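You operate a simulated robot arm through the tools that you are given. There is no shell and no other tool.

You run a simulated robot arm. Do the job below in one go: nothing can be reset, and whatever is moved stays where it is left.

## Task
Put things in order on the top of the grey table. At the end: the silver long axle from the top of the grey table stands where the white cover stood; the white cover from the top of the grey table stands on top of the coiled chain; the blue cap from the top of the grey table is on the grey bare plate; the red bracket from the top of the grey table stands where the nut stood; the nut from the top of the grey table stands where the silver long axle stood; whatever was shut is shut again. Leave all else as you found it, and nothing knocked over.

It is judged by the outcome, as a careful person would: the job done as asked, and still so three seconds after it is handed in. It fails if anything else is knocked over, pushed out of place, dropped, spilled or broken. Lids that push on must go on centred and level and be pressed home; caps that screw on are set level and turned clockwise until they are tight.

## Robot
A 7-joint arm with a two-finger parallel gripper, fixed in place. Base frame: the origin is at the foot of the arm, x ahead of it, y to its left, z up; the work surface is at about z = 0. Readings come in mm, rad, newtons and seconds.
With the tool pointing down near the work surface it reaches from about 240 to 620 mm from the base axis. Its first joint turns from -1.152 to 1.152 rad. Payload 2.6 kg.
Tool frame: the origin (TCP) lies between the finger pads and is the grasp point; the fingertips stand 30 mm ahead of it; z points along the fingers, y is the line along which they close. The gripper opens to 94 mm. The fingers are 28 mm wide and 10 mm thick; the gripper's body (50 by 96 mm) begins 55 mm behind the TCP.
Orientation is that of the tool frame in the base frame, as a unit quaternion [w, x, y, z]. With the fingers straight down and closing along the base's y, the tool's x points along the base's -x, its y along +y and its z along -z.

## Interface
- The arm moves only by the tool servo_tool. Its argument "series" is a list of rows, each a list of 7 numbers: the shift along the tool's x, y, z in units of 25 mm (1.0 is 25 mm), then the turn, a rotation vector about the tool's x, y, z in units of 5 degrees (1.0 is 5 degrees), then the finger opening in m, from 0 to 0.094. In form: [[x, y, z, ax, ay, az, claw], ...]. A call has 1 to 20 rows; each row shifts and turns the commanded pose from where the row before left it, along the tool's axes as they then stand. A call with a number of a shift or a turn outside -1 to 1 is refused whole. A row lasts 0.2 s, in which the tool goes at most 50 mm and 0.15 rad; a call with a longer step from one row to the next is refused whole, and so is a gripper value outside its range. Where a pose cannot be reached the arm comes as near as it can. A force on the tool above 40 N (or 10 N above the force at the start of the call, whichever is more), or a blocked arm, ends the call early, and 0.2 s more pass. Each finger travels about 72 mm/s and halts on what it meets, pressing with about 35 N; the grip force reading is that of the motor and also rises with nothing between the fingers. The clock runs only during rows and for 0.2 s after the last one: add rows that do not move to give the fingers time. The reply holds the time, the measured pose of the TCP, the force on the tool along the base axes, the opening and the grip force, in the units named above and with some noise, with the torque about the TCP (base axes, N m) and any sound that the robot's microphone picked up.
- Cameras (640 x 400 px; columns grow to the right, rows downward): "scene" is fixed at [33.1, 441.4, 546.8]; the picture's right is [-0.73, -0.68, 0.00], its down [-0.49, 0.52, -0.70] and it looks along [0.48, -0.51, -0.72] (base axes); focal length 217 px, centre (320, 200). "wrist" rides on the gripper at [76, 14, -103] in the tool frame; the picture's right is [-0.18, 0.98, 0.00], its down [-0.75, -0.14, -0.64] and it looks along [-0.63, -0.12, 0.77] (tool axes); focal length 243 px, centre (320, 200). There is no depth. A picture from a camera that has moved, and an enlarged one, comes with that camera's place and axes in the base frame and with its lens.
- camera(camera): a new picture of that camera. It takes no simulated time.
- inspect(camera, box): a new picture of the part [left, top, right, bottom] of that camera's present view, enlarged. It takes no simulated time.
- job_done(): hands the job in; it is judged then, once.

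Nothing tells you positions but the pictures and the camera data. Unless the task says otherwise, let go and move clear before handing in.

The tools are called after "Request:" as name(argument=value, ...) on one line, values as JSON. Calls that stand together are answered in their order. servo_tool: Moves the arm, as the interface text tells. Its arguments: {"type":"object","properties":{"series":{"type":"array","items":{"type":"array","items":{"type":"number"}}}},"required":["series"]} The other tools are called the same way: camera (camera) takes a picture; inspect (camera, box) takes an enlarged picture of a part of a camera's view; job_done () hands the job in.

At the start:

```text
t: 0.0
position: [413.8, 110.6, 340.3]
tcp_rot: [0.0, 0.0, 1.0, -0.001]
ft_force: [0.9, -0.1, 0.3]
ft_torque: [-0.02, -0.02, -0.01]
opening: 93.9
finger_force: 0.0
```

scene: 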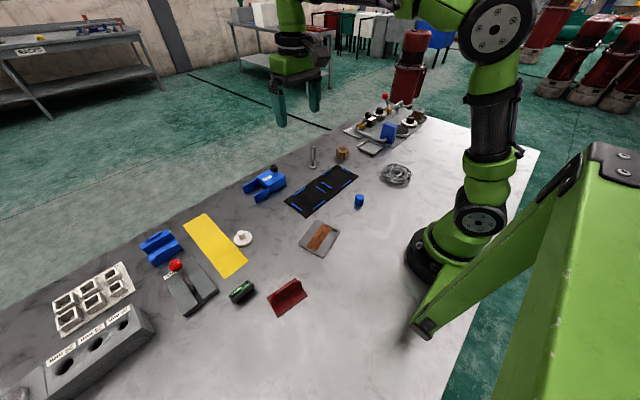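
wrist: 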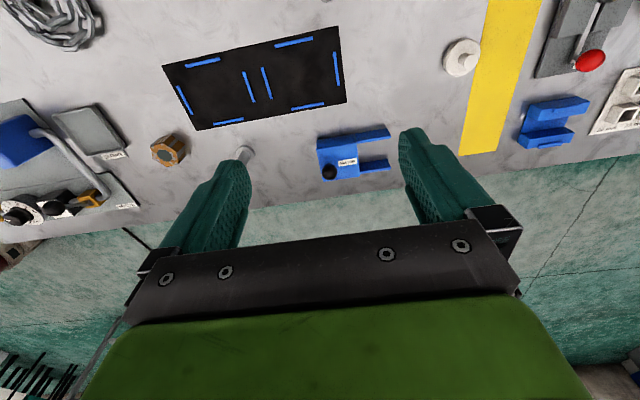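

I see a table with a nut, a silver axle (upright), a blue cap, a chain, a plate, a white cover, a red bracket and some fixtures. I'll look closer before moving.

Request:
inspect(camera="scene", box=[220, 120, 440, 260])

Request:
inspect(camera="scene", box=[120, 200, 340, 340])

Request:
inspect(camera="scene", box=[320, 80, 450, 170])

Request:
inspect(camera="wrist", box=[0, 0, 320, 200])

Request:
inspect(camera="wrist", box=[320, 0, 640, 200])

```text
2.86 times, centred on (330, 190) of scene
camera zoom: at [33.1, 441.4, 546.8], right [-0.73, -0.68, 0.0], down [-0.49, 0.52, -0.7], along [0.48, -0.51, -0.72], focal length 619 px, centre (291, 229)
```

zoom: 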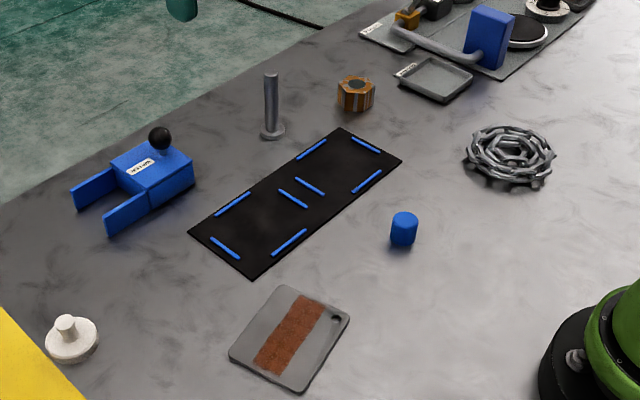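

```text
2.86 times, centred on (230, 270) of scene
camera zoom: at [33.1, 441.4, 546.8], right [-0.73, -0.68, 0.0], down [-0.49, 0.52, -0.7], along [0.48, -0.51, -0.72], focal length 619 px, centre (577, 0)
```

zoom: 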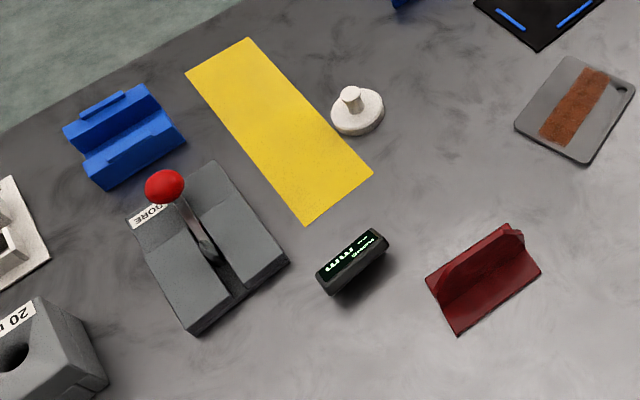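

```text
4.44 times, centred on (385, 125) of scene
camera zoom: at [33.1, 441.4, 546.8], right [-0.73, -0.68, 0.0], down [-0.49, 0.52, -0.7], along [0.48, -0.51, -0.72], focal length 963 px, centre (31, 533)
```

zoom: 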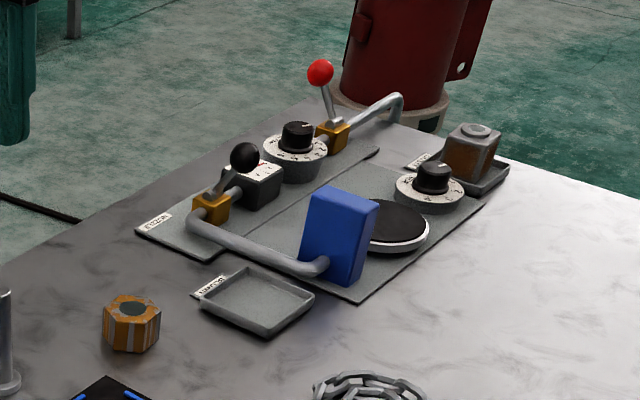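

```text
2.00 times, centred on (160, 100) of wrist
camera zoom: at [336.8, 124.6, 443.8], right [0.18, 0.98, 0.0], down [0.75, -0.14, 0.64], along [0.63, -0.12, -0.77], focal length 485 px, centre (640, 400)
```

zoom: 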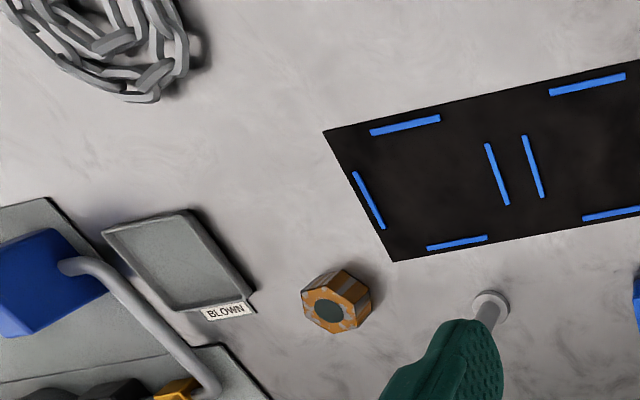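

```text
2.00 times, centred on (480, 100) of wrist
camera zoom: at [336.8, 124.6, 443.8], right [0.18, 0.98, 0.0], down [0.75, -0.14, 0.64], along [0.63, -0.12, -0.77], focal length 485 px, centre (0, 400)
```

zoom: 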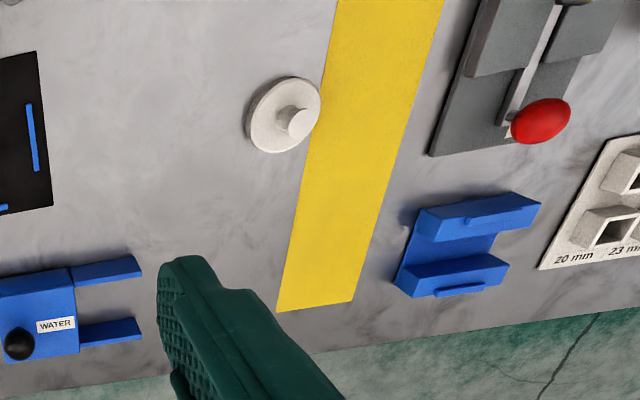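

I see the table with several fixtures around it. I'm checking the plate, the remaining corners and each item at higher zoom before picking a route.

Request:
inspect(camera="scene", box=[285, 210, 355, 265])

Request:
inspect(camera="scene", box=[0, 250, 200, 400])

Request:
inspect(camera="scene", box=[370, 150, 420, 190])

Request:
inspect(camera="scene", box=[260, 265, 320, 325])

Request:
inspect(camera="scene", box=[300, 135, 370, 180])

Request:
inspect(camera="scene", box=[340, 180, 380, 215])

```text
7.27 times, centred on (320, 238) of scene
camera zoom: at [33.1, 441.4, 546.8], right [-0.73, -0.68, 0.0], down [-0.49, 0.52, -0.7], along [0.48, -0.51, -0.72], focal length 1576 px, centre (320, -73)
```

zoom: 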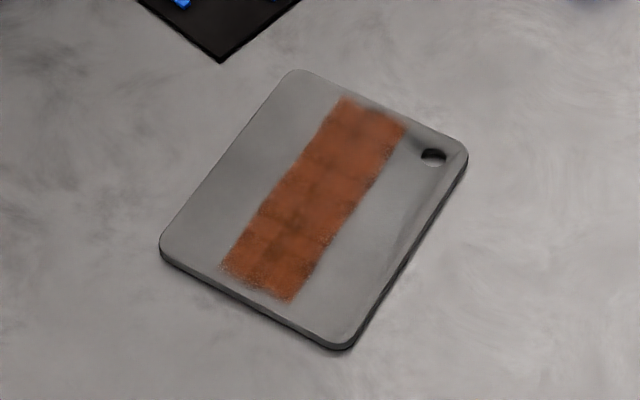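

```text
2.67 times, centred on (100, 325) of scene
camera zoom: at [33.1, 441.4, 546.8], right [-0.73, -0.68, 0.0], down [-0.49, 0.52, -0.7], along [0.48, -0.51, -0.72], focal length 578 px, centre (907, -133)
```

zoom: 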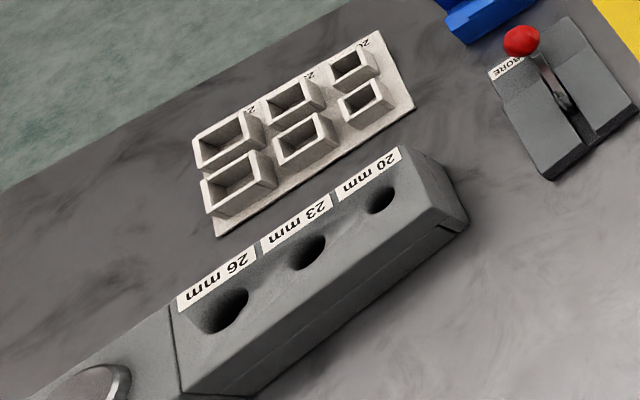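

```text
10.00 times, centred on (395, 170) of scene
camera zoom: at [33.1, 441.4, 546.8], right [-0.73, -0.68, 0.0], down [-0.49, 0.52, -0.7], along [0.48, -0.51, -0.72], focal length 2167 px, centre (-430, 500)
```

zoom: 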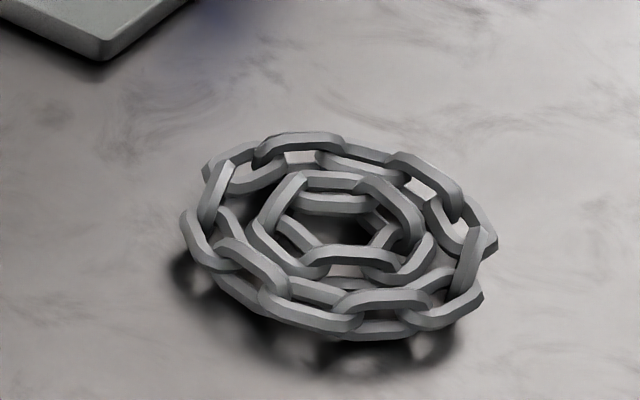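

```text
6.67 times, centred on (290, 295) of scene
camera zoom: at [33.1, 441.4, 546.8], right [-0.73, -0.68, 0.0], down [-0.49, 0.52, -0.7], along [0.48, -0.51, -0.72], focal length 1445 px, centre (520, -433)
```

zoom: 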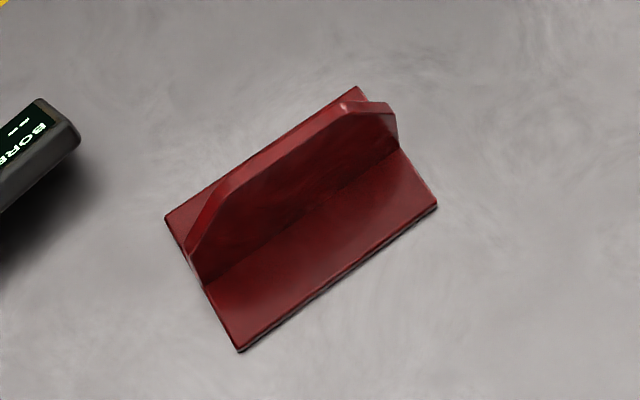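

```text
8.89 times, centred on (335, 158) of scene
camera zoom: at [33.1, 441.4, 546.8], right [-0.73, -0.68, 0.0], down [-0.49, 0.52, -0.7], along [0.48, -0.51, -0.72], focal length 1926 px, centre (187, 578)
```

zoom: 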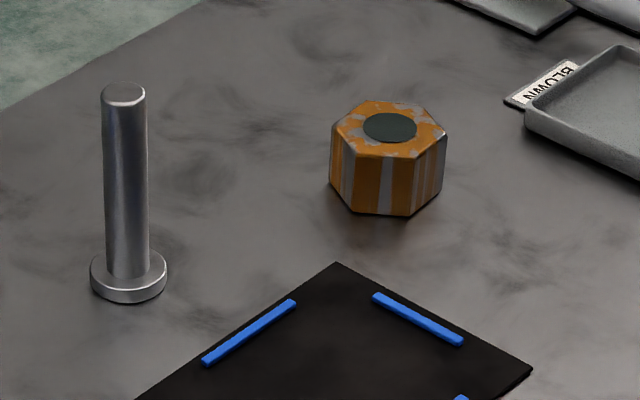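

```text
11.43 times, centred on (360, 198) of scene
camera zoom: at [33.1, 441.4, 546.8], right [-0.73, -0.68, 0.0], down [-0.49, 0.52, -0.7], along [0.48, -0.51, -0.72], focal length 2477 px, centre (-137, 229)
```

zoom: 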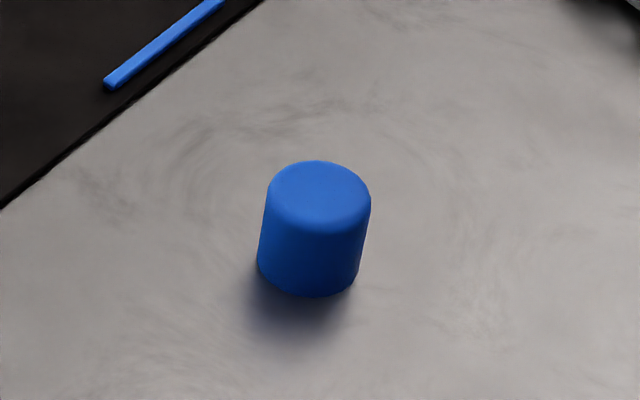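

The white cover is at about (448, 328), the chain at (264, -243), the axle at (548, -71), the nut at (512, -216), the cap at (290, -33), the plate at (290, 168) and the bracket at (229, 348). I'll move above the white cover first to look at it closely.

Request:
servo_tool(series=[[-0.137, 0.87, 0.56, 0, 0, 0, 0.094], [-0.137, 0.87, 0.56, 0, 0, 0, 0.094], [-0.137, 0.87, 0.56, 0, 0, 0, 0.094], [-0.137, 0.87, 0.56, 0, 0, 0, 0.094], [-0.137, 0.87, 0.56, 0, 0, 0, 0.094], [-0.137, 0.87, 0.56, 0, 0, 0, 0.094], [-0.137, 0.87, 0.56, 0, 0, 0, 0.094], [-0.137, 0.87, 0.56, 0, 0, 0, 0.094], [-0.137, 0.87, 0.56, 0, 0, 0, 0.094], [-0.137, 0.87, 0.56, 0, 0, 0, 0.094], [0, 0, 0, 0, 0, 0, 0.094]])

Request:
camera(camera="wrist")

Request:
camera(camera="scene")

```text
t: 2.4
position: [446.4, 328.0, 200.6]
tcp_rot: [-0.001, 0.001, 1.0, 0.0]
ft_force: [0.6, -0.4, -0.3]
ft_torque: [0.05, -0.02, 0.01]
opening: 94.1
finger_force: 0.1
```

```text
taken
camera wrist: at [370.6, 342.6, 303.6], right [0.18, 0.98, 0.0], down [0.75, -0.14, 0.64], along [0.63, -0.12, -0.77], focal length 243 px, centre (320, 200)
```

wrist: 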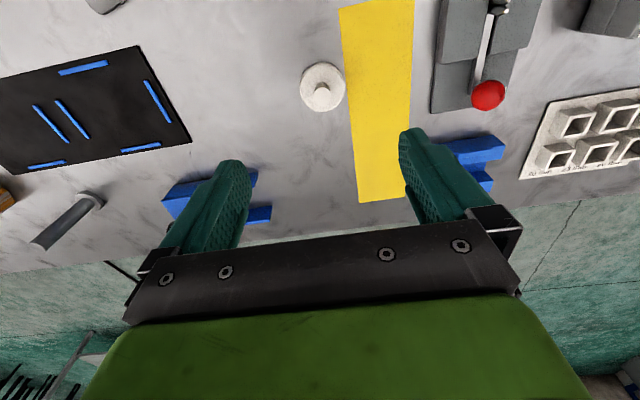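

```text
taken
```

scene: 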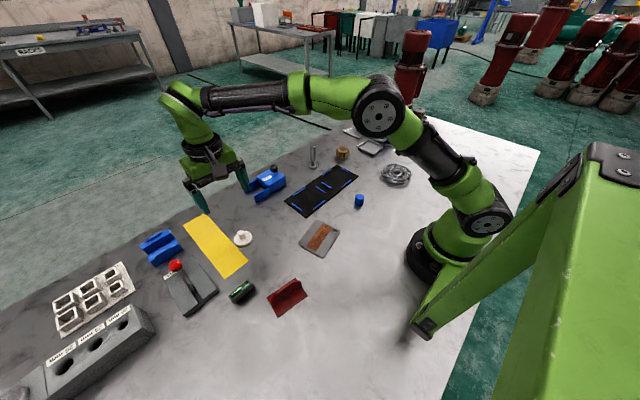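

The arm tracks well and the cover lies just under the tool. I'll enlarge it to measure the knob.

Request:
inspect(camera="wrist", box=[280, 50, 370, 120])

Request:
inspect(camera="scene", box=[220, 220, 270, 255])

```text
5.71 times, centred on (325, 85) of wrist
camera zoom: at [370.6, 342.6, 303.6], right [0.18, 0.98, 0.0], down [0.75, -0.14, 0.64], along [0.63, -0.12, -0.77], focal length 1386 px, centre (291, 857)
```

zoom: 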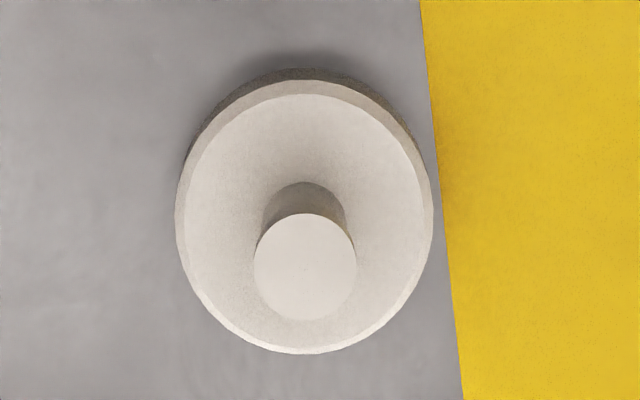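

```text
11.43 times, centred on (245, 238) of scene
camera zoom: at [33.0, 441.4, 546.8], right [-0.73, -0.68, 0.0], down [-0.49, 0.52, -0.7], along [0.48, -0.51, -0.72], focal length 2477 px, centre (1177, -229)
```

zoom: 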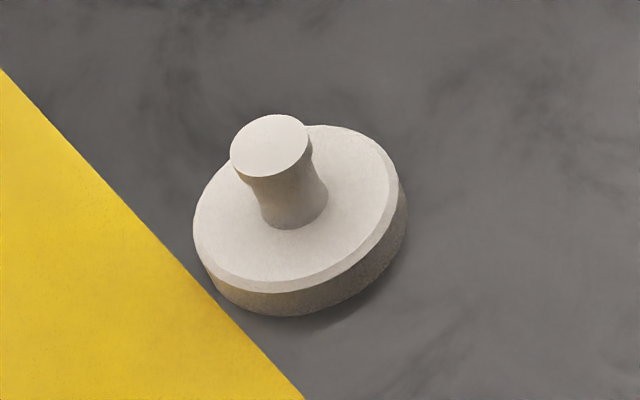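

The cover's knob is about 18 mm across, its top near z≈43, with the disc top near z≈15. I'll descend so the fingertips stop just above the disc and straddle the knob.

Request:
servo_tool(series=[[-0.032, 0.116, 0.6, 0, 0, 0, 0.06], [0, 0, 1.0, 0, 0, 0, 0.06], [0, 0, 1.0, 0, 0, 0, 0.06], [0, 0, 1.0, 0, 0, 0, 0.06], [0, 0, 1.0, 0, 0, 0, 0.06], [0, 0, 0.6, 0, 0, 0, 0.06], [0, 0, 0.4, 0, 0, 0, 0.06], [0, 0, 0, 0, 0, 0, 0.06]])

Request:
camera(camera="wrist")

Request:
inspect(camera="scene", box=[200, 190, 280, 270])

```text
t: 4.2
position: [447.1, 330.3, 61.6]
tcp_rot: [0.0, 0.0, 1.0, 0.001]
ft_force: [-0.6, -0.1, -0.1]
ft_torque: [-0.02, 0.02, -0.02]
opening: 60.1
finger_force: 0.1
```

```text
taken
camera wrist: at [371.1, 345.4, 163.7], right [0.18, 0.98, 0.0], down [0.75, -0.14, 0.64], along [0.63, -0.12, -0.77], focal length 243 px, centre (320, 200)
```

wrist: 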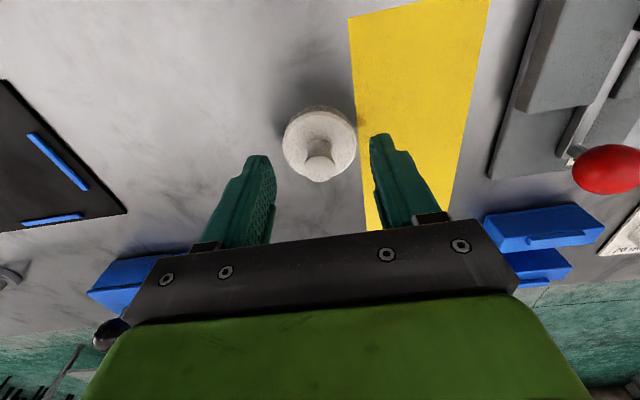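

```text
5.00 times, centred on (240, 230) of scene
camera zoom: at [33.1, 441.4, 546.8], right [-0.73, -0.68, 0.0], down [-0.49, 0.52, -0.7], along [0.48, -0.51, -0.72], focal length 1084 px, centre (720, 50)
```

zoom: 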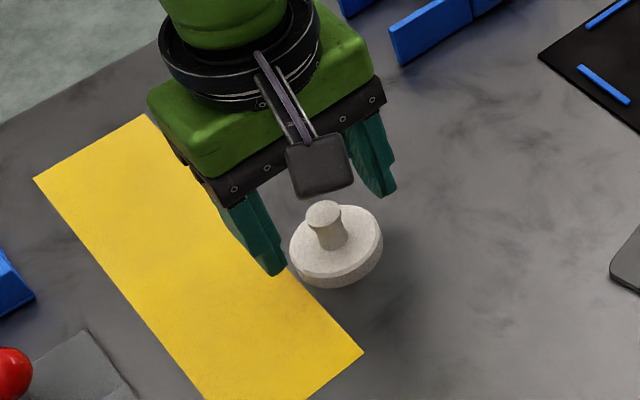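

I want a sharper check of the alignment of the knob relative to the fingertips before closing.

Request:
inspect(camera="wrist", box=[240, 80, 400, 220])

```text
2.86 times, centred on (320, 150) of wrist
camera zoom: at [371.1, 345.4, 163.7], right [0.18, 0.98, 0.0], down [0.75, -0.14, 0.64], along [0.63, -0.12, -0.77], focal length 693 px, centre (320, 343)
```

zoom: 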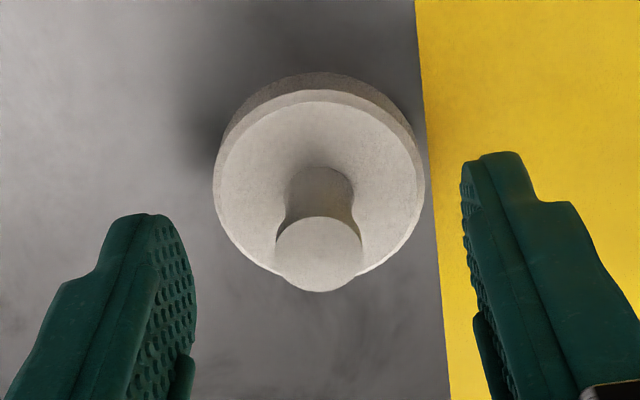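

The knob is centred between the fingers. I'll lower 12 mm and close on it.

Request:
servo_tool(series=[[0.04, 0.02, 0.25, 0, 0, 0, 0.06], [0, 0, 0.23, 0, 0, 0, 0.06], [0, 0, 0, 0, 0, 0, 0.03], [0, 0, 0, 0, 0, 0, 0.01], [0, 0, 0, 0, 0, 0, 0.01], [0, 0, 0, 0, 0, 0, 0.01], [0, 0, 0, 0, 0, 0, 0.01]])

Request:
camera(camera="wrist")

```text
t: 5.8
position: [446.5, 331.8, 49.5]
tcp_rot: [0.0, 0.0, 1.0, 0.0]
ft_force: [-0.1, -0.3, -0.5]
ft_torque: [0.03, 0.04, -0.01]
opening: 17.5
finger_force: 35.2
```

```text
taken
camera wrist: at [370.7, 346.0, 152.0], right [0.18, 0.98, 0.0], down [0.75, -0.14, 0.64], along [0.63, -0.12, -0.77], focal length 243 px, centre (320, 200)
```

wrist: 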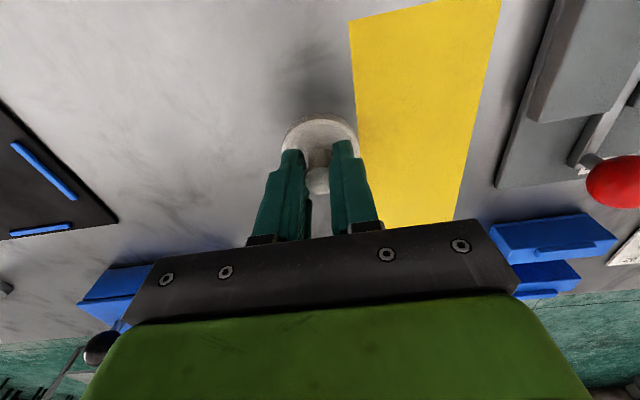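

The knob is held firmly (17.5 mm). I'll note the cover's spot as (446.5, 331.5), lift, and carry it toward the chain.

Request:
servo_tool(series=[[0, 0, -0.4, 0, 0, 0, 0.01], [0, 0, -0.8, 0, 0, 0, 0.01], [0, 0, -1, 0, 0, 0, 0.01], [0, 0, -1, 0, 0, 0, 0.01], [0, 0, -1, 0, 0, 0, 0.01], [0, 0, -1, 0, 0, 0, 0.01], [0, 0, -0.8, 0, 0, 0, 0.01], [0.3, -0.95, 0, 0, 0, 0, 0.01], [0.3, -0.95, 0, 0, 0, 0, 0.01], [0.3, -0.95, 0, 0, 0, 0, 0.01], [0.3, -0.95, 0, 0, 0, 0, 0.01], [0.3, -0.95, 0, 0, 0, 0, 0.01], [0.3, -0.95, 0, 0, 0, 0, 0.01], [0.3, -0.95, 0, 0, 0, 0, 0.01], [0.3, -0.95, 0, 0, 0, 0, 0.01], [0.3, -0.95, 0, 0, 0, 0, 0.01], [0.3, -0.95, 0, 0, 0, 0, 0.01], [0.3, -0.95, 0, 0, 0, 0, 0.01], [0.3, -0.95, 0, 0, 0, 0, 0.01]])

Request:
servo_tool(series=[[0.3, -0.95, 0, 0, 0, 0, 0.01], [0.3, -0.95, 0, 0, 0, 0, 0.01], [0.3, -0.95, 0, 0, 0, 0, 0.01], [0.3, -0.95, 0, 0, 0, 0, 0.01], [0.3, -0.95, 0, 0, 0, 0, 0.01], [0.3, -0.95, 0, 0, 0, 0, 0.01], [0.3, -0.95, 0, 0, 0, 0, 0.01], [0.3, -0.95, 0, 0, 0, 0, 0.01], [0.3, -0.95, 0, 0, 0, 0, 0.01], [0.3, -0.95, 0, 0, 0, 0, 0.01], [0.3, -0.95, 0, 0, 0, 0, 0.01], [0.3, -0.95, 0, 0, 0, 0, 0.01], [0, 0, 0, 0, 0, 0, 0.01]])

Request:
camera(camera="wrist")

Request:
camera(camera="scene")

```text
t: 9.8
position: [355.2, 44.9, 198.2]
tcp_rot: [0.0, 0.001, 1.0, 0.0]
ft_force: [-0.5, 0.1, 0.2]
ft_torque: [-0.02, -0.01, 0.0]
opening: 17.3
finger_force: 35.1
```

```text
t: 12.6
position: [266.8, -240.1, 198.0]
tcp_rot: [-0.001, -0.001, 1.0, 0.0]
ft_force: [-0.4, 0.6, -0.1]
ft_torque: [0.0, 0.0, -0.03]
opening: 17.4
finger_force: 35.4
```

```text
taken
camera wrist: at [190.5, -225.1, 302.1], right [0.18, 0.98, 0.0], down [0.75, -0.14, 0.64], along [0.63, -0.12, -0.77], focal length 243 px, centre (320, 200)
```

wrist: 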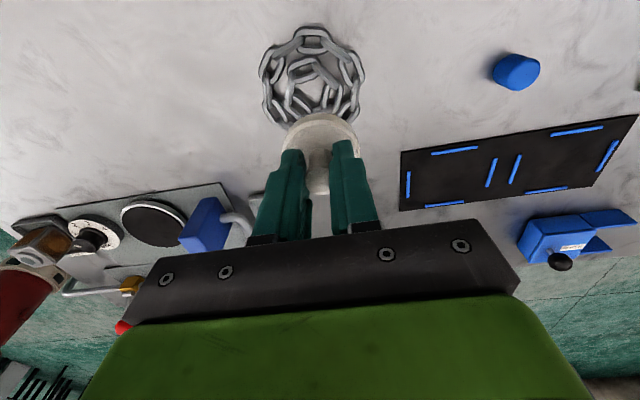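

```text
taken
```

scene: 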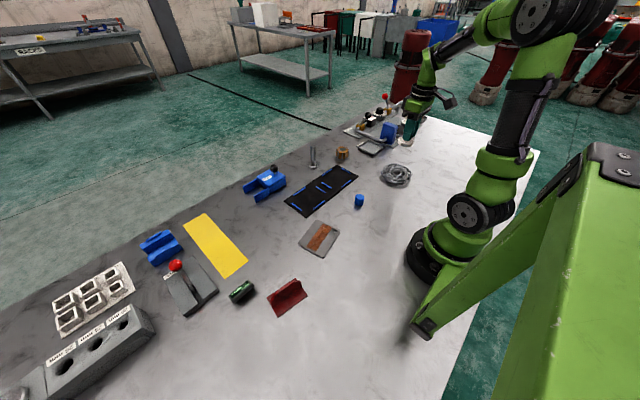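

Request:
inspect(camera="wrist", box=[240, 10, 390, 140])

Request:
inspect(camera="scene", box=[340, 80, 460, 200])

```text
3.08 times, centred on (315, 75) of wrist
camera zoom: at [190.5, -225.1, 302.1], right [0.18, 0.98, 0.0], down [0.75, -0.14, 0.64], along [0.63, -0.12, -0.77], focal length 746 px, centre (335, 585)
```

zoom: 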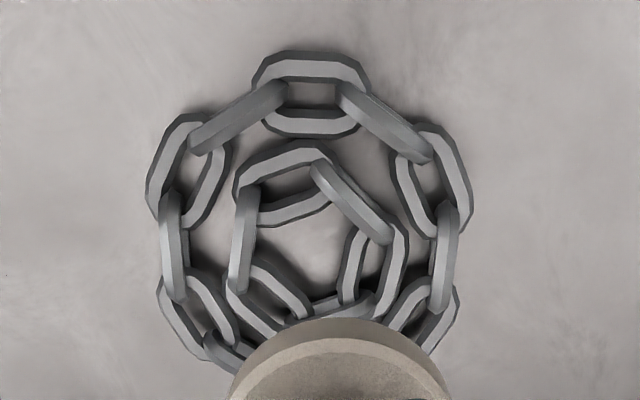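

```text
3.33 times, centred on (400, 140) of scene
camera zoom: at [33.1, 441.4, 546.8], right [-0.73, -0.68, 0.0], down [-0.49, 0.52, -0.7], along [0.48, -0.51, -0.72], focal length 722 px, centre (53, 400)
```

zoom: 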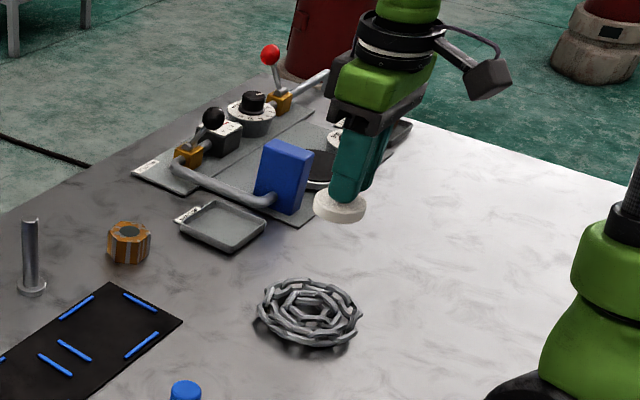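

The chain's centre works out at about (271, -249), with an inner ring of links that the 50 mm disc can rest on. I'll move over it and go down in stages.

Request:
servo_tool(series=[[-0.168, -0.356, 0, 0, 0, 0, 0.01], [0, 0, 0.8, 0, 0, 0, 0.01], [0, 0, 1, 0, 0, 0, 0.01], [0, 0, 1, 0, 0, 0, 0.01], [0, 0, 0.8, 0, 0, 0, 0.01], [0, 0, 0.4, 0, 0, 0, 0.01], [0, 0, 0, 0, 0, 0, 0.01]])

Request:
camera(camera="wrist")

Request:
inspect(camera="scene", box=[360, 120, 440, 200])

```text
t: 14.2
position: [270.6, -249.0, 98.8]
tcp_rot: [0.0, 0.0, 1.0, 0.001]
ft_force: [-0.5, -1.0, -0.7]
ft_torque: [0.0, -0.01, 0.06]
opening: 17.3
finger_force: 35.1
```

```text
taken
camera wrist: at [194.7, -234.2, 201.1], right [0.18, 0.98, 0.0], down [0.75, -0.14, 0.64], along [0.63, -0.12, -0.77], focal length 243 px, centre (320, 200)
```

wrist: 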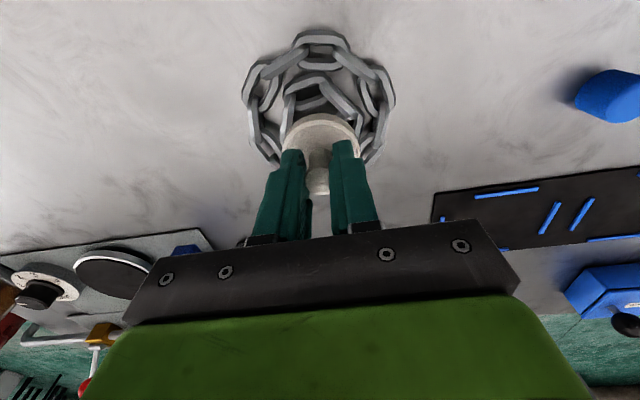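

```text
5.00 times, centred on (400, 160) of scene
camera zoom: at [33.1, 441.4, 546.8], right [-0.73, -0.68, 0.0], down [-0.49, 0.52, -0.7], along [0.48, -0.51, -0.72], focal length 1084 px, centre (-80, 400)
```

zoom: 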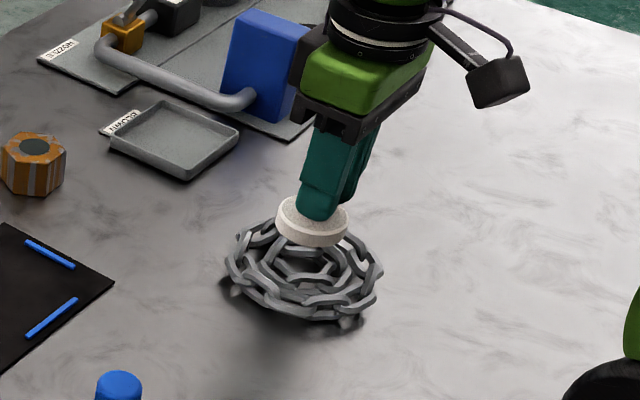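

Alignment over the chain looks good side to side. I'll lower gently in small steps, watching the force.

Request:
servo_tool(series=[[0, 0, 0.3, 0, 0, 0, 0.01], [0, 0, 0.3, 0, 0, 0, 0.01], [0, 0, 0.1, 0, 0, 0, 0.01], [0, 0, 0, 0, 0, 0, 0.01]])

Request:
camera(camera="wrist")

Request:
inspect(camera="scene", box=[370, 140, 420, 190])

```text
t: 15.2
position: [269.4, -248.9, 80.4]
tcp_rot: [0.0, 0.0, 1.0, 0.0]
ft_force: [0.4, 0.4, 0.7]
ft_torque: [0.01, -0.04, 0.0]
opening: 17.5
finger_force: 34.4
```

```text
taken
camera wrist: at [194.4, -234.3, 183.8], right [0.18, 0.98, 0.0], down [0.75, -0.14, 0.64], along [0.63, -0.12, -0.77], focal length 243 px, centre (320, 200)
```

wrist: 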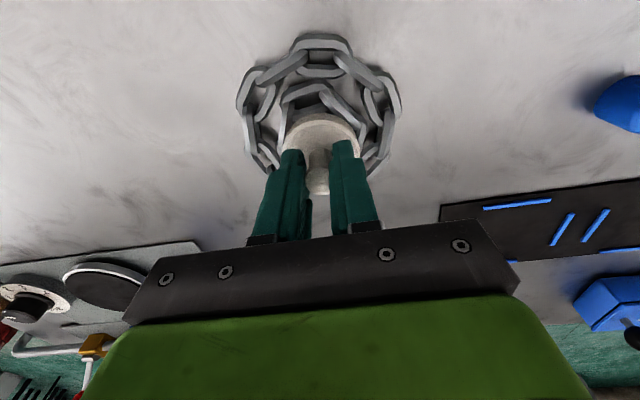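

```text
8.00 times, centred on (395, 165) of scene
camera zoom: at [33.1, 441.4, 546.8], right [-0.73, -0.68, 0.0], down [-0.49, 0.52, -0.7], along [0.48, -0.51, -0.72], focal length 1734 px, centre (-280, 480)
```

zoom: 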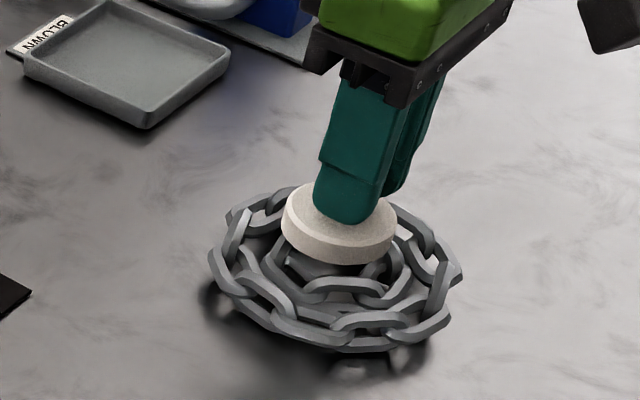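

Still free of contact at cover bottom z≈31. I'll continue down slowly.

Request:
servo_tool(series=[[0, 0, 0.1, 0, 0, 0, 0.01], [0, 0, 0.1, 0, 0, 0, 0.01], [0, 0, 0, 0, 0, 0, 0.01]])

Request:
servo_tool(series=[[0, 0, 0.1, 0, 0, 0, 0.01], [0, 0, 0, 0, 0, 0, 0.01]])

```text
t: 16.0
position: [270.8, -248.6, 74.7]
tcp_rot: [0.0, 0.0, 1.0, 0.0]
ft_force: [0.1, -0.1, -0.7]
ft_torque: [0.03, -0.02, -0.04]
opening: 17.3
finger_force: 35.2
```

```text
t: 16.6
position: [270.5, -248.8, 74.4]
tcp_rot: [-0.001, 0.0, 1.0, 0.0]
ft_force: [-1.2, 0.9, 2.9]
ft_torque: [0.02, 0.04, 0.06]
opening: 17.2
finger_force: 35.3
```

A slight upward force of about 3 N shows, so contact may be starting. One more small step will confirm.

Request:
servo_tool(series=[[0, 0, 0.06, 0, 0, 0, 0.01], [0, 0, 0, 0, 0, 0, 0.01]])

Request:
inspect(camera="scene", box=[370, 140, 420, 190])

Request:
inspect(camera="wrist", box=[220, 20, 420, 180])

```text
t: 17.3
position: [270.8, -248.3, 73.7]
tcp_rot: [0.0, 0.001, 1.0, 0.0]
ft_force: [-1.6, 1.7, 4.9]
ft_torque: [0.01, 0.0, 0.07]
opening: 17.0
finger_force: 35.1
stopped in row 2: the force on the tool passed its limit at 41 N (the readings are from after the stop); the commanded pose is now the measured one
```

```text
8.00 times, centred on (395, 165) of scene
camera zoom: at [33.1, 441.4, 546.8], right [-0.73, -0.68, 0.0], down [-0.49, 0.52, -0.7], along [0.48, -0.51, -0.72], focal length 1734 px, centre (-280, 480)
```

zoom: 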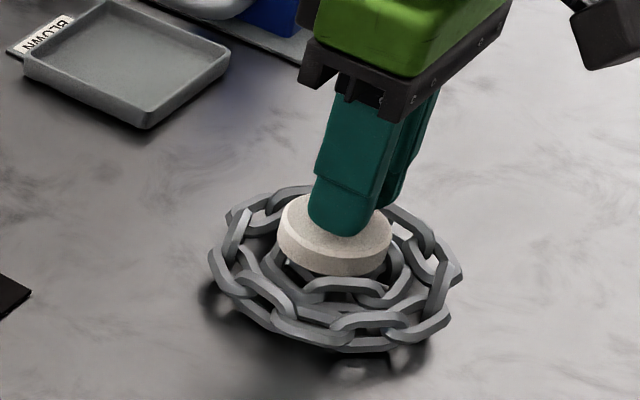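

```text
2.50 times, centred on (320, 100) of wrist
camera zoom: at [194.7, -234.2, 176.4], right [0.19, 0.98, 0.0], down [0.75, -0.14, 0.64], along [0.63, -0.12, -0.77], focal length 606 px, centre (320, 450)
```

zoom: 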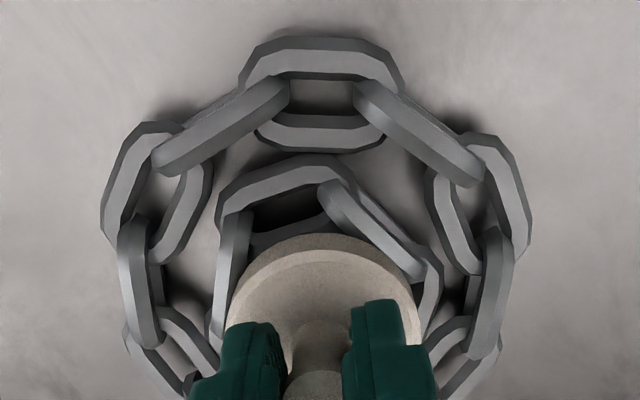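

The cover is resting on the chain's inner ring. I'll open the fingers slightly and check it stays put.

Request:
servo_tool(series=[[0, 0, 0, 0, 0, 0, 0.02], [0, 0, 0, 0, 0, 0, 0.024], [0, 0, 0, 0, 0, 0, 0.03], [0, 0, 0, 0, 0, 0, 0.03]])

Request:
inspect(camera="scene", box=[370, 140, 420, 190])

Request:
inspect(camera="wrist", box=[220, 20, 420, 180])

```text
t: 18.3
position: [270.2, -248.2, 72.6]
tcp_rot: [0.0, 0.0, 1.0, 0.0]
ft_force: [0.0, 0.0, -0.4]
ft_torque: [-0.01, -0.02, 0.02]
opening: 30.1
finger_force: 0.1
```

```text
8.00 times, centred on (395, 165) of scene
camera zoom: at [33.1, 441.4, 546.8], right [-0.73, -0.68, 0.0], down [-0.49, 0.52, -0.7], along [0.48, -0.51, -0.72], focal length 1734 px, centre (-280, 480)
```

zoom: 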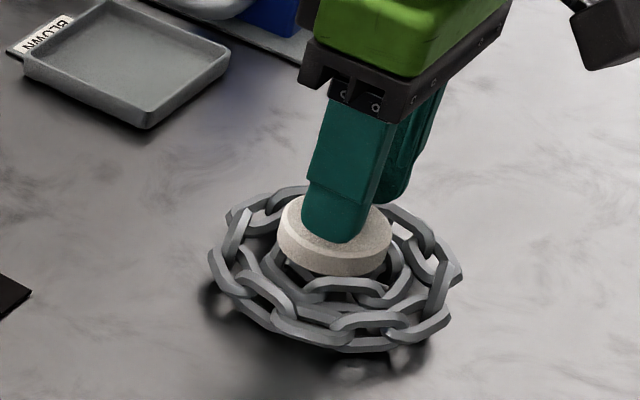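

```text
2.50 times, centred on (320, 100) of wrist
camera zoom: at [194.7, -234.2, 176.2], right [0.19, 0.98, 0.0], down [0.75, -0.14, 0.64], along [0.63, -0.12, -0.77], focal length 606 px, centre (320, 450)
```

zoom: 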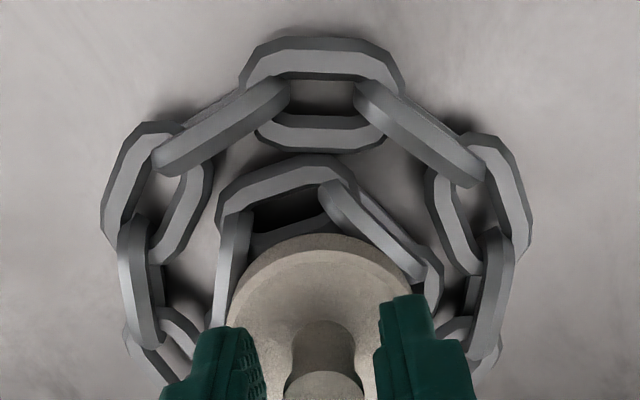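

The cover stays level. I'll lift straight up and check it from above.

Request:
servo_tool(series=[[0, 0, -0.3, 0, 0, 0, 0.034], [0, 0, -0.8, 0, 0, 0, 0.034], [0, 0, -1, 0, 0, 0, 0.034], [0, 0, -1, 0, 0, 0, 0.04], [0, 0, -1, 0, 0, 0, 0.05], [0, 0, -1, 0, 0, 0, 0.06], [0, 0, -0.8, 0, 0, 0, 0.06], [0, 0, 0, 0, 0, 0, 0.06]])

Request:
inspect(camera="wrist", box=[220, 0, 420, 160])

Request:
inspect(camera="scene", box=[370, 140, 420, 190])

```text
t: 20.1
position: [270.7, -248.3, 220.1]
tcp_rot: [0.001, 0.001, 1.0, 0.0]
ft_force: [0.1, 0.1, -0.3]
ft_torque: [0.01, -0.03, 0.02]
opening: 60.0
finger_force: 0.0
```

```text
2.50 times, centred on (320, 80) of wrist
camera zoom: at [194.6, -234.5, 323.7], right [0.19, 0.98, 0.0], down [0.75, -0.14, 0.64], along [0.63, -0.12, -0.77], focal length 606 px, centre (320, 500)
```

zoom: 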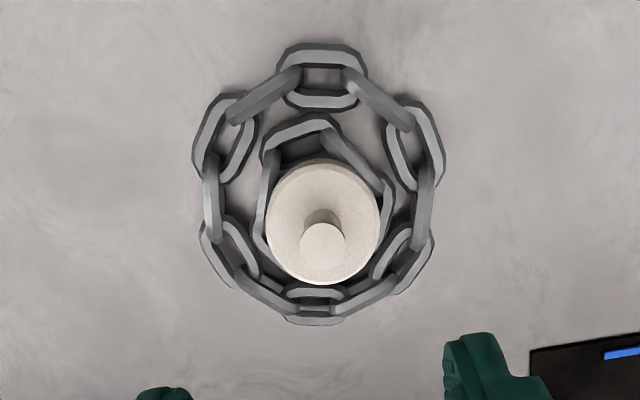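

```text
8.00 times, centred on (395, 165) of scene
camera zoom: at [33.1, 441.4, 546.8], right [-0.73, -0.68, 0.0], down [-0.49, 0.52, -0.7], along [0.48, -0.51, -0.72], focal length 1734 px, centre (-280, 480)
```

zoom: 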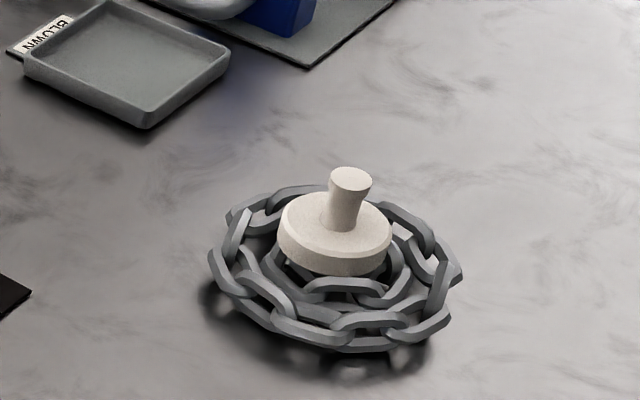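

The cover sits centred and level on the chain. Next is the axle near (547, -71); I'll move above it to refine its position.

Request:
servo_tool(series=[[-0.9, 0.59, -0.05, 0, 0, 0, 0.06], [-0.9, 0.59, -0.05, 0, 0, 0, 0.06], [-0.9, 0.59, -0.05, 0, 0, 0, 0.06], [-0.9, 0.59, -0.05, 0, 0, 0, 0.06], [-0.9, 0.59, -0.05, 0, 0, 0, 0.06], [-0.9, 0.59, -0.05, 0, 0, 0, 0.06], [-0.9, 0.59, -0.05, 0, 0, 0, 0.06], [-0.9, 0.59, -0.05, 0, 0, 0, 0.06], [-0.9, 0.59, -0.05, 0, 0, 0, 0.06], [-0.9, 0.59, -0.05, 0, 0, 0, 0.06], [-0.9, 0.59, -0.05, 0, 0, 0, 0.06], [-0.9, 0.59, -0.05, 0, 0, 0, 0.06], [0, 0, 0, 0, 0, 0, 0.06]])

Request:
camera(camera="wrist")

Request:
inspect(camera="wrist", box=[260, 60, 400, 180])

Request:
camera(camera="scene")

```text
t: 22.9
position: [541.0, -72.8, 237.5]
tcp_rot: [0.001, 0.001, 1.0, 0.0]
ft_force: [0.1, -0.5, 0.5]
ft_torque: [0.01, -0.01, 0.01]
opening: 60.0
finger_force: 0.1
```

```text
taken
camera wrist: at [464.9, -57.4, 338.8], right [0.19, 0.98, 0.0], down [0.75, -0.14, 0.64], along [0.63, -0.12, -0.77], focal length 243 px, centre (320, 200)
```

wrist: 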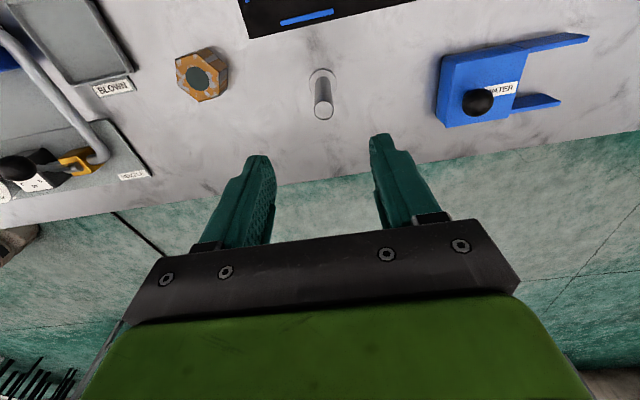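

```text
3.33 times, centred on (330, 120) of wrist
camera zoom: at [464.9, -57.4, 338.8], right [0.19, 0.98, 0.0], down [0.75, -0.14, 0.64], along [0.63, -0.12, -0.77], focal length 809 px, centre (287, 467)
```

zoom: 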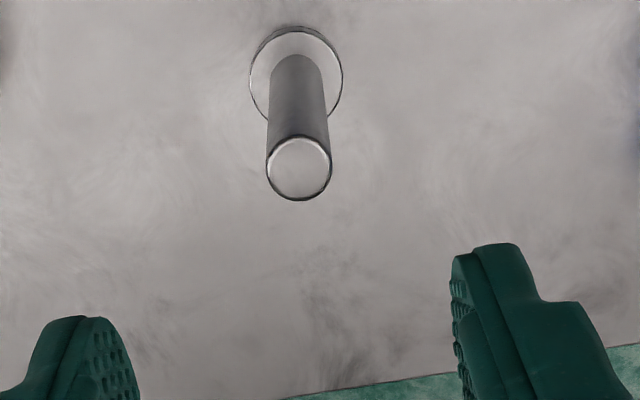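

```text
taken
```

scene: 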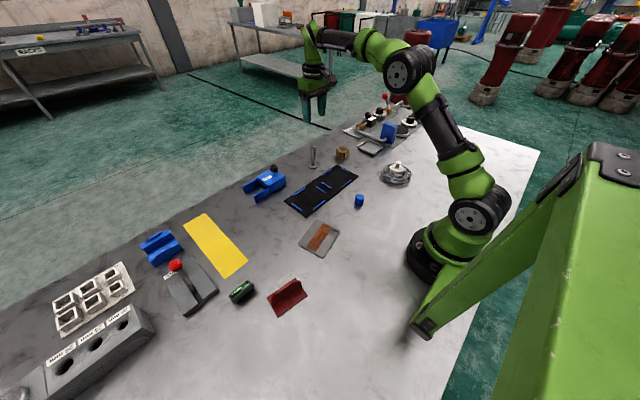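

The axle stands at (547.3, -69.5), about 103 mm tall with a 19 mm shaft. I'll centre over it, descend and grip the shaft.

Request:
servo_tool(series=[[-0.252, 0.132, 0, 0, 0, 0, 0.06], [0, 0, 0.8, 0, 0, 0, 0.06], [0, 0, 0.8, 0, 0, 0, 0.06], [0, 0, 0.6, 0, 0, 0, 0.06], [0, 0, 0, 0, 0, 0, 0.06]])

Request:
camera(camera="wrist")

Request:
inspect(camera="wrist", box=[260, 60, 400, 180])

```text
t: 24.1
position: [546.8, -69.5, 179.9]
tcp_rot: [0.001, 0.0, 1.0, 0.0]
ft_force: [-0.2, 0.1, 0.4]
ft_torque: [0.0, -0.01, -0.03]
opening: 60.0
finger_force: 0.0
```

```text
taken
camera wrist: at [471.5, -54.8, 283.1], right [0.19, 0.98, 0.0], down [0.75, -0.14, 0.64], along [0.63, -0.12, -0.77], focal length 243 px, centre (320, 200)
```

wrist: 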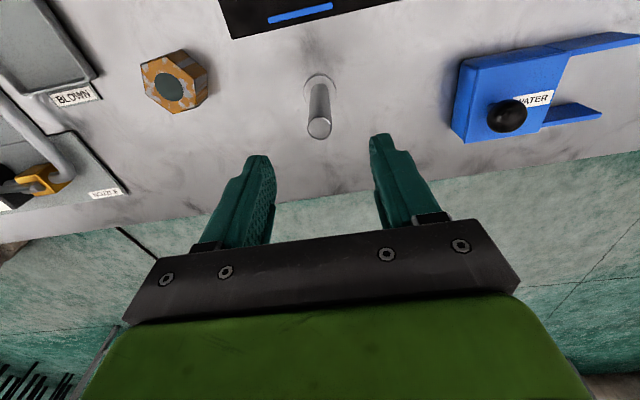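

```text
3.33 times, centred on (330, 120) of wrist
camera zoom: at [471.5, -54.8, 283.1], right [0.19, 0.98, 0.0], down [0.75, -0.14, 0.64], along [0.63, -0.12, -0.77], focal length 809 px, centre (287, 467)
```

zoom: 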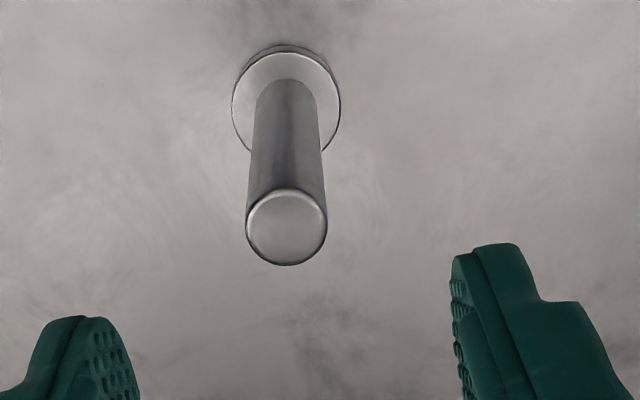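

Aligned on the shaft. Descending to grip height and closing.

Request:
servo_tool(series=[[0, 0, 0.8, 0, 0, 0, 0.06], [0, 0, 0.9, 0, 0, 0, 0.06], [0, 0, 0.9, 0, 0, 0, 0.06], [0, 0, 0.9, 0, 0, 0, 0.06], [0, 0, 0.7, 0, 0, 0, 0.06], [0, 0, 0.28, 0, 0, 0, 0.06], [0, 0, 0, 0, 0, 0, 0.03], [0, 0, 0, 0, 0, 0, 0.012], [0, 0, 0, 0, 0, 0, 0.012], [0, 0, 0, 0, 0, 0, 0.012], [0, 0, 0, 0, 0, 0, 0.012]])

Request:
camera(camera="wrist")

Request:
inspect(camera="scene", box=[270, 110, 360, 190])

```text
t: 26.5
position: [547.4, -67.8, 68.6]
tcp_rot: [0.0, 0.001, 1.0, 0.0]
ft_force: [0.5, -0.7, 0.6]
ft_torque: [-0.06, 0.01, 0.01]
opening: 19.4
finger_force: 34.0
```

```text
taken
camera wrist: at [471.4, -53.5, 171.2], right [0.19, 0.98, 0.0], down [0.75, -0.14, 0.64], along [0.63, -0.12, -0.77], focal length 243 px, centre (320, 200)
```

wrist: 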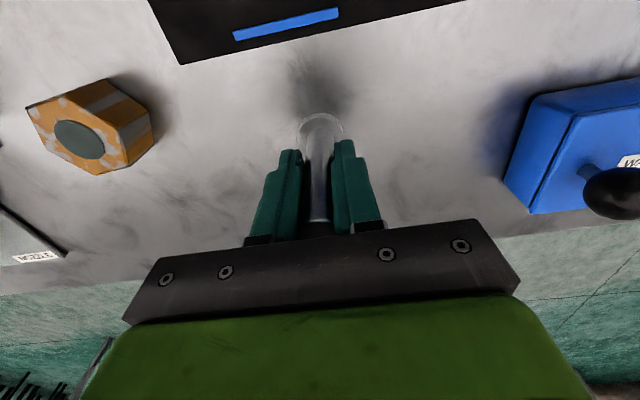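

```text
5.00 times, centred on (315, 150) of scene
camera zoom: at [33.1, 441.4, 546.8], right [-0.73, -0.68, 0.0], down [-0.49, 0.52, -0.7], along [0.48, -0.51, -0.72], focal length 1084 px, centre (345, 450)
```

zoom: 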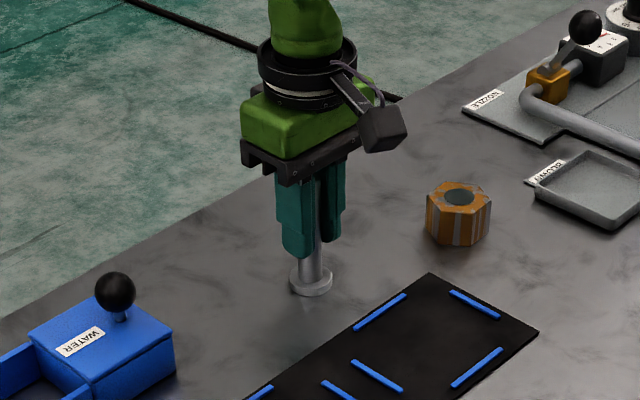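

The axle is held at 19.4 mm; its spot is (547.3, -68.3). I'll lift it clear and carry it to the cover's old spot.

Request:
servo_tool(series=[[0, 0, -0.3, 0, 0, 0, 0.012], [0, 0, -0.7, 0, 0, 0, 0.012], [0, 0, -1, 0, 0, 0, 0.012], [0, 0, -1, 0, 0, 0, 0.012], [0, 0, -1, 0, 0, 0, 0.012], [0, 0, -1, 0, 0, 0, 0.012], [0, 0, -0.6, 0, 0, 0, 0.012], [0, 0, 0, 0, 0, 0, 0.012]])

Request:
servo_tool(series=[[0.12, 0.47, 0, 0, 0, 0, 0.012], [0.24, 0.94, 0, 0, 0, 0, 0.012], [0.24, 0.94, 0, 0, 0, 0, 0.012], [0.24, 0.94, 0, 0, 0, 0, 0.012], [0.24, 0.94, 0, 0, 0, 0, 0.012], [0.24, 0.94, 0, 0, 0, 0, 0.012], [0.24, 0.94, 0, 0, 0, 0, 0.012], [0.24, 0.94, 0, 0, 0, 0, 0.012], [0.24, 0.94, 0, 0, 0, 0, 0.012], [0.24, 0.94, 0, 0, 0, 0, 0.012], [0.24, 0.94, 0, 0, 0, 0, 0.012], [0.24, 0.94, 0, 0, 0, 0, 0.012], [0.24, 0.94, 0, 0, 0, 0, 0.012], [0.24, 0.94, 0, 0, 0, 0, 0.012], [0.24, 0.94, 0, 0, 0, 0, 0.012], [0.24, 0.94, 0, 0, 0, 0, 0.012], [0.24, 0.94, 0, 0, 0, 0, 0.012], [0.076, 0.46, 0, 0, 0, 0, 0.012], [0, 0, 0, 0, 0, 0, 0.012]])

Request:
camera(camera="wrist")

Request:
camera(camera="scene")

```text
t: 28.3
position: [546.9, -67.0, 209.0]
tcp_rot: [0.001, 0.001, 1.0, 0.0]
ft_force: [-0.3, 0.1, -2.4]
ft_torque: [-0.01, -0.02, 0.01]
opening: 19.1
finger_force: 35.2
```

```text
t: 32.3
position: [448.2, 331.5, 208.2]
tcp_rot: [0.001, 0.002, 1.0, 0.0]
ft_force: [-0.3, 0.4, -3.1]
ft_torque: [0.02, 0.01, 0.03]
opening: 19.0
finger_force: 35.0
```

```text
taken
camera wrist: at [371.2, 345.8, 311.6], right [0.19, 0.98, 0.0], down [0.75, -0.14, 0.64], along [0.63, -0.12, -0.77], focal length 243 px, centre (320, 200)
```

wrist: 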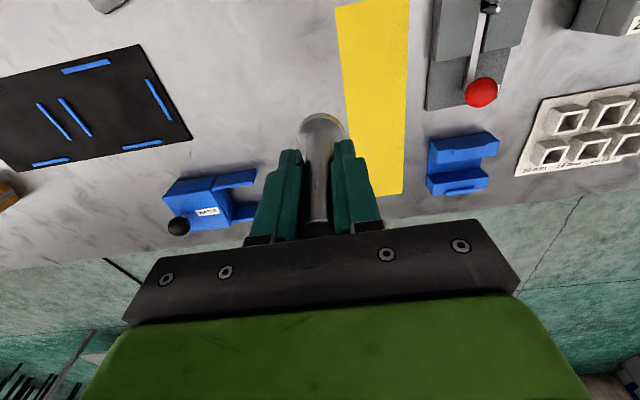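

```text
taken
```

scene: 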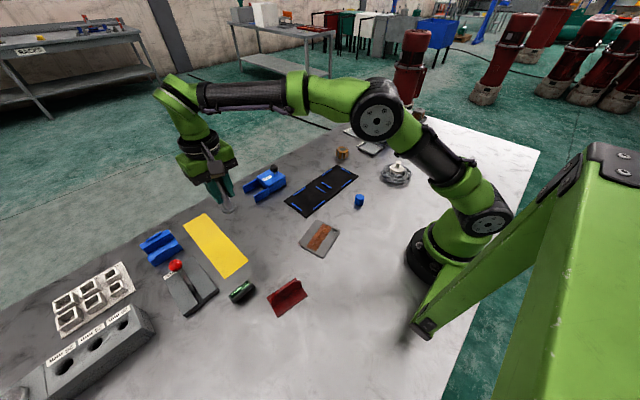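

Positioned over the cover's old spot. I'll descend until the axle base nearly touches, then ease onto the table.

Request:
servo_tool(series=[[0.04, 0, 0.7, 0, 0, 0, 0.012], [0, 0, 1, 0, 0, 0, 0.012], [0, 0, 1, 0, 0, 0, 0.012], [0, 0, 1, 0, 0, 0, 0.012], [0, 0, 0.9, 0, 0, 0, 0.012], [0, 0, 0.5, 0, 0, 0, 0.012], [0, 0, 0.2, 0, 0, 0, 0.012], [0, 0, 0, 0, 0, 0, 0.012]])

Request:
inspect(camera="scene", box=[200, 180, 280, 260])

Request:
camera(camera="wrist")

```text
t: 34.1
position: [445.7, 331.6, 75.3]
tcp_rot: [0.0, 0.001, 1.0, 0.0]
ft_force: [-0.6, -0.6, -2.9]
ft_torque: [0.01, -0.02, 0.02]
opening: 19.1
finger_force: 34.7
```

```text
5.00 times, centred on (240, 220) of scene
camera zoom: at [33.1, 441.4, 546.8], right [-0.73, -0.68, 0.0], down [-0.49, 0.52, -0.7], along [0.48, -0.51, -0.72], focal length 1084 px, centre (720, 100)
```

zoom: 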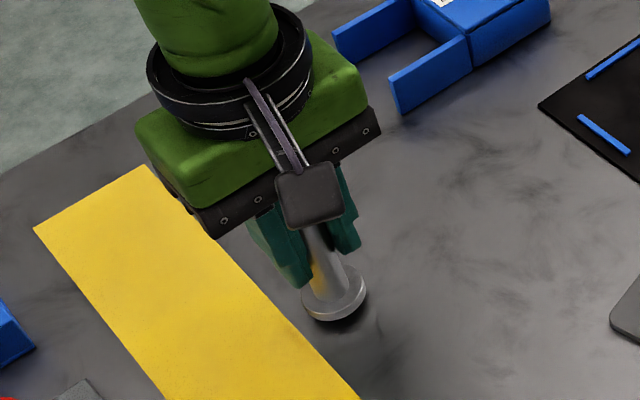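

```text
taken
camera wrist: at [370.3, 345.8, 178.8], right [0.19, 0.98, 0.0], down [0.75, -0.14, 0.64], along [0.63, -0.12, -0.77], focal length 243 px, centre (320, 200)
```

wrist: 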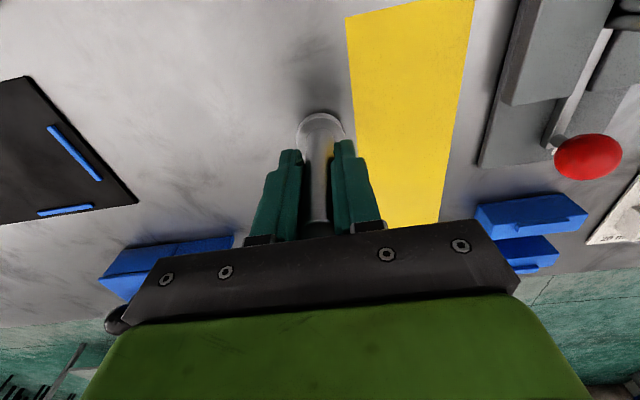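

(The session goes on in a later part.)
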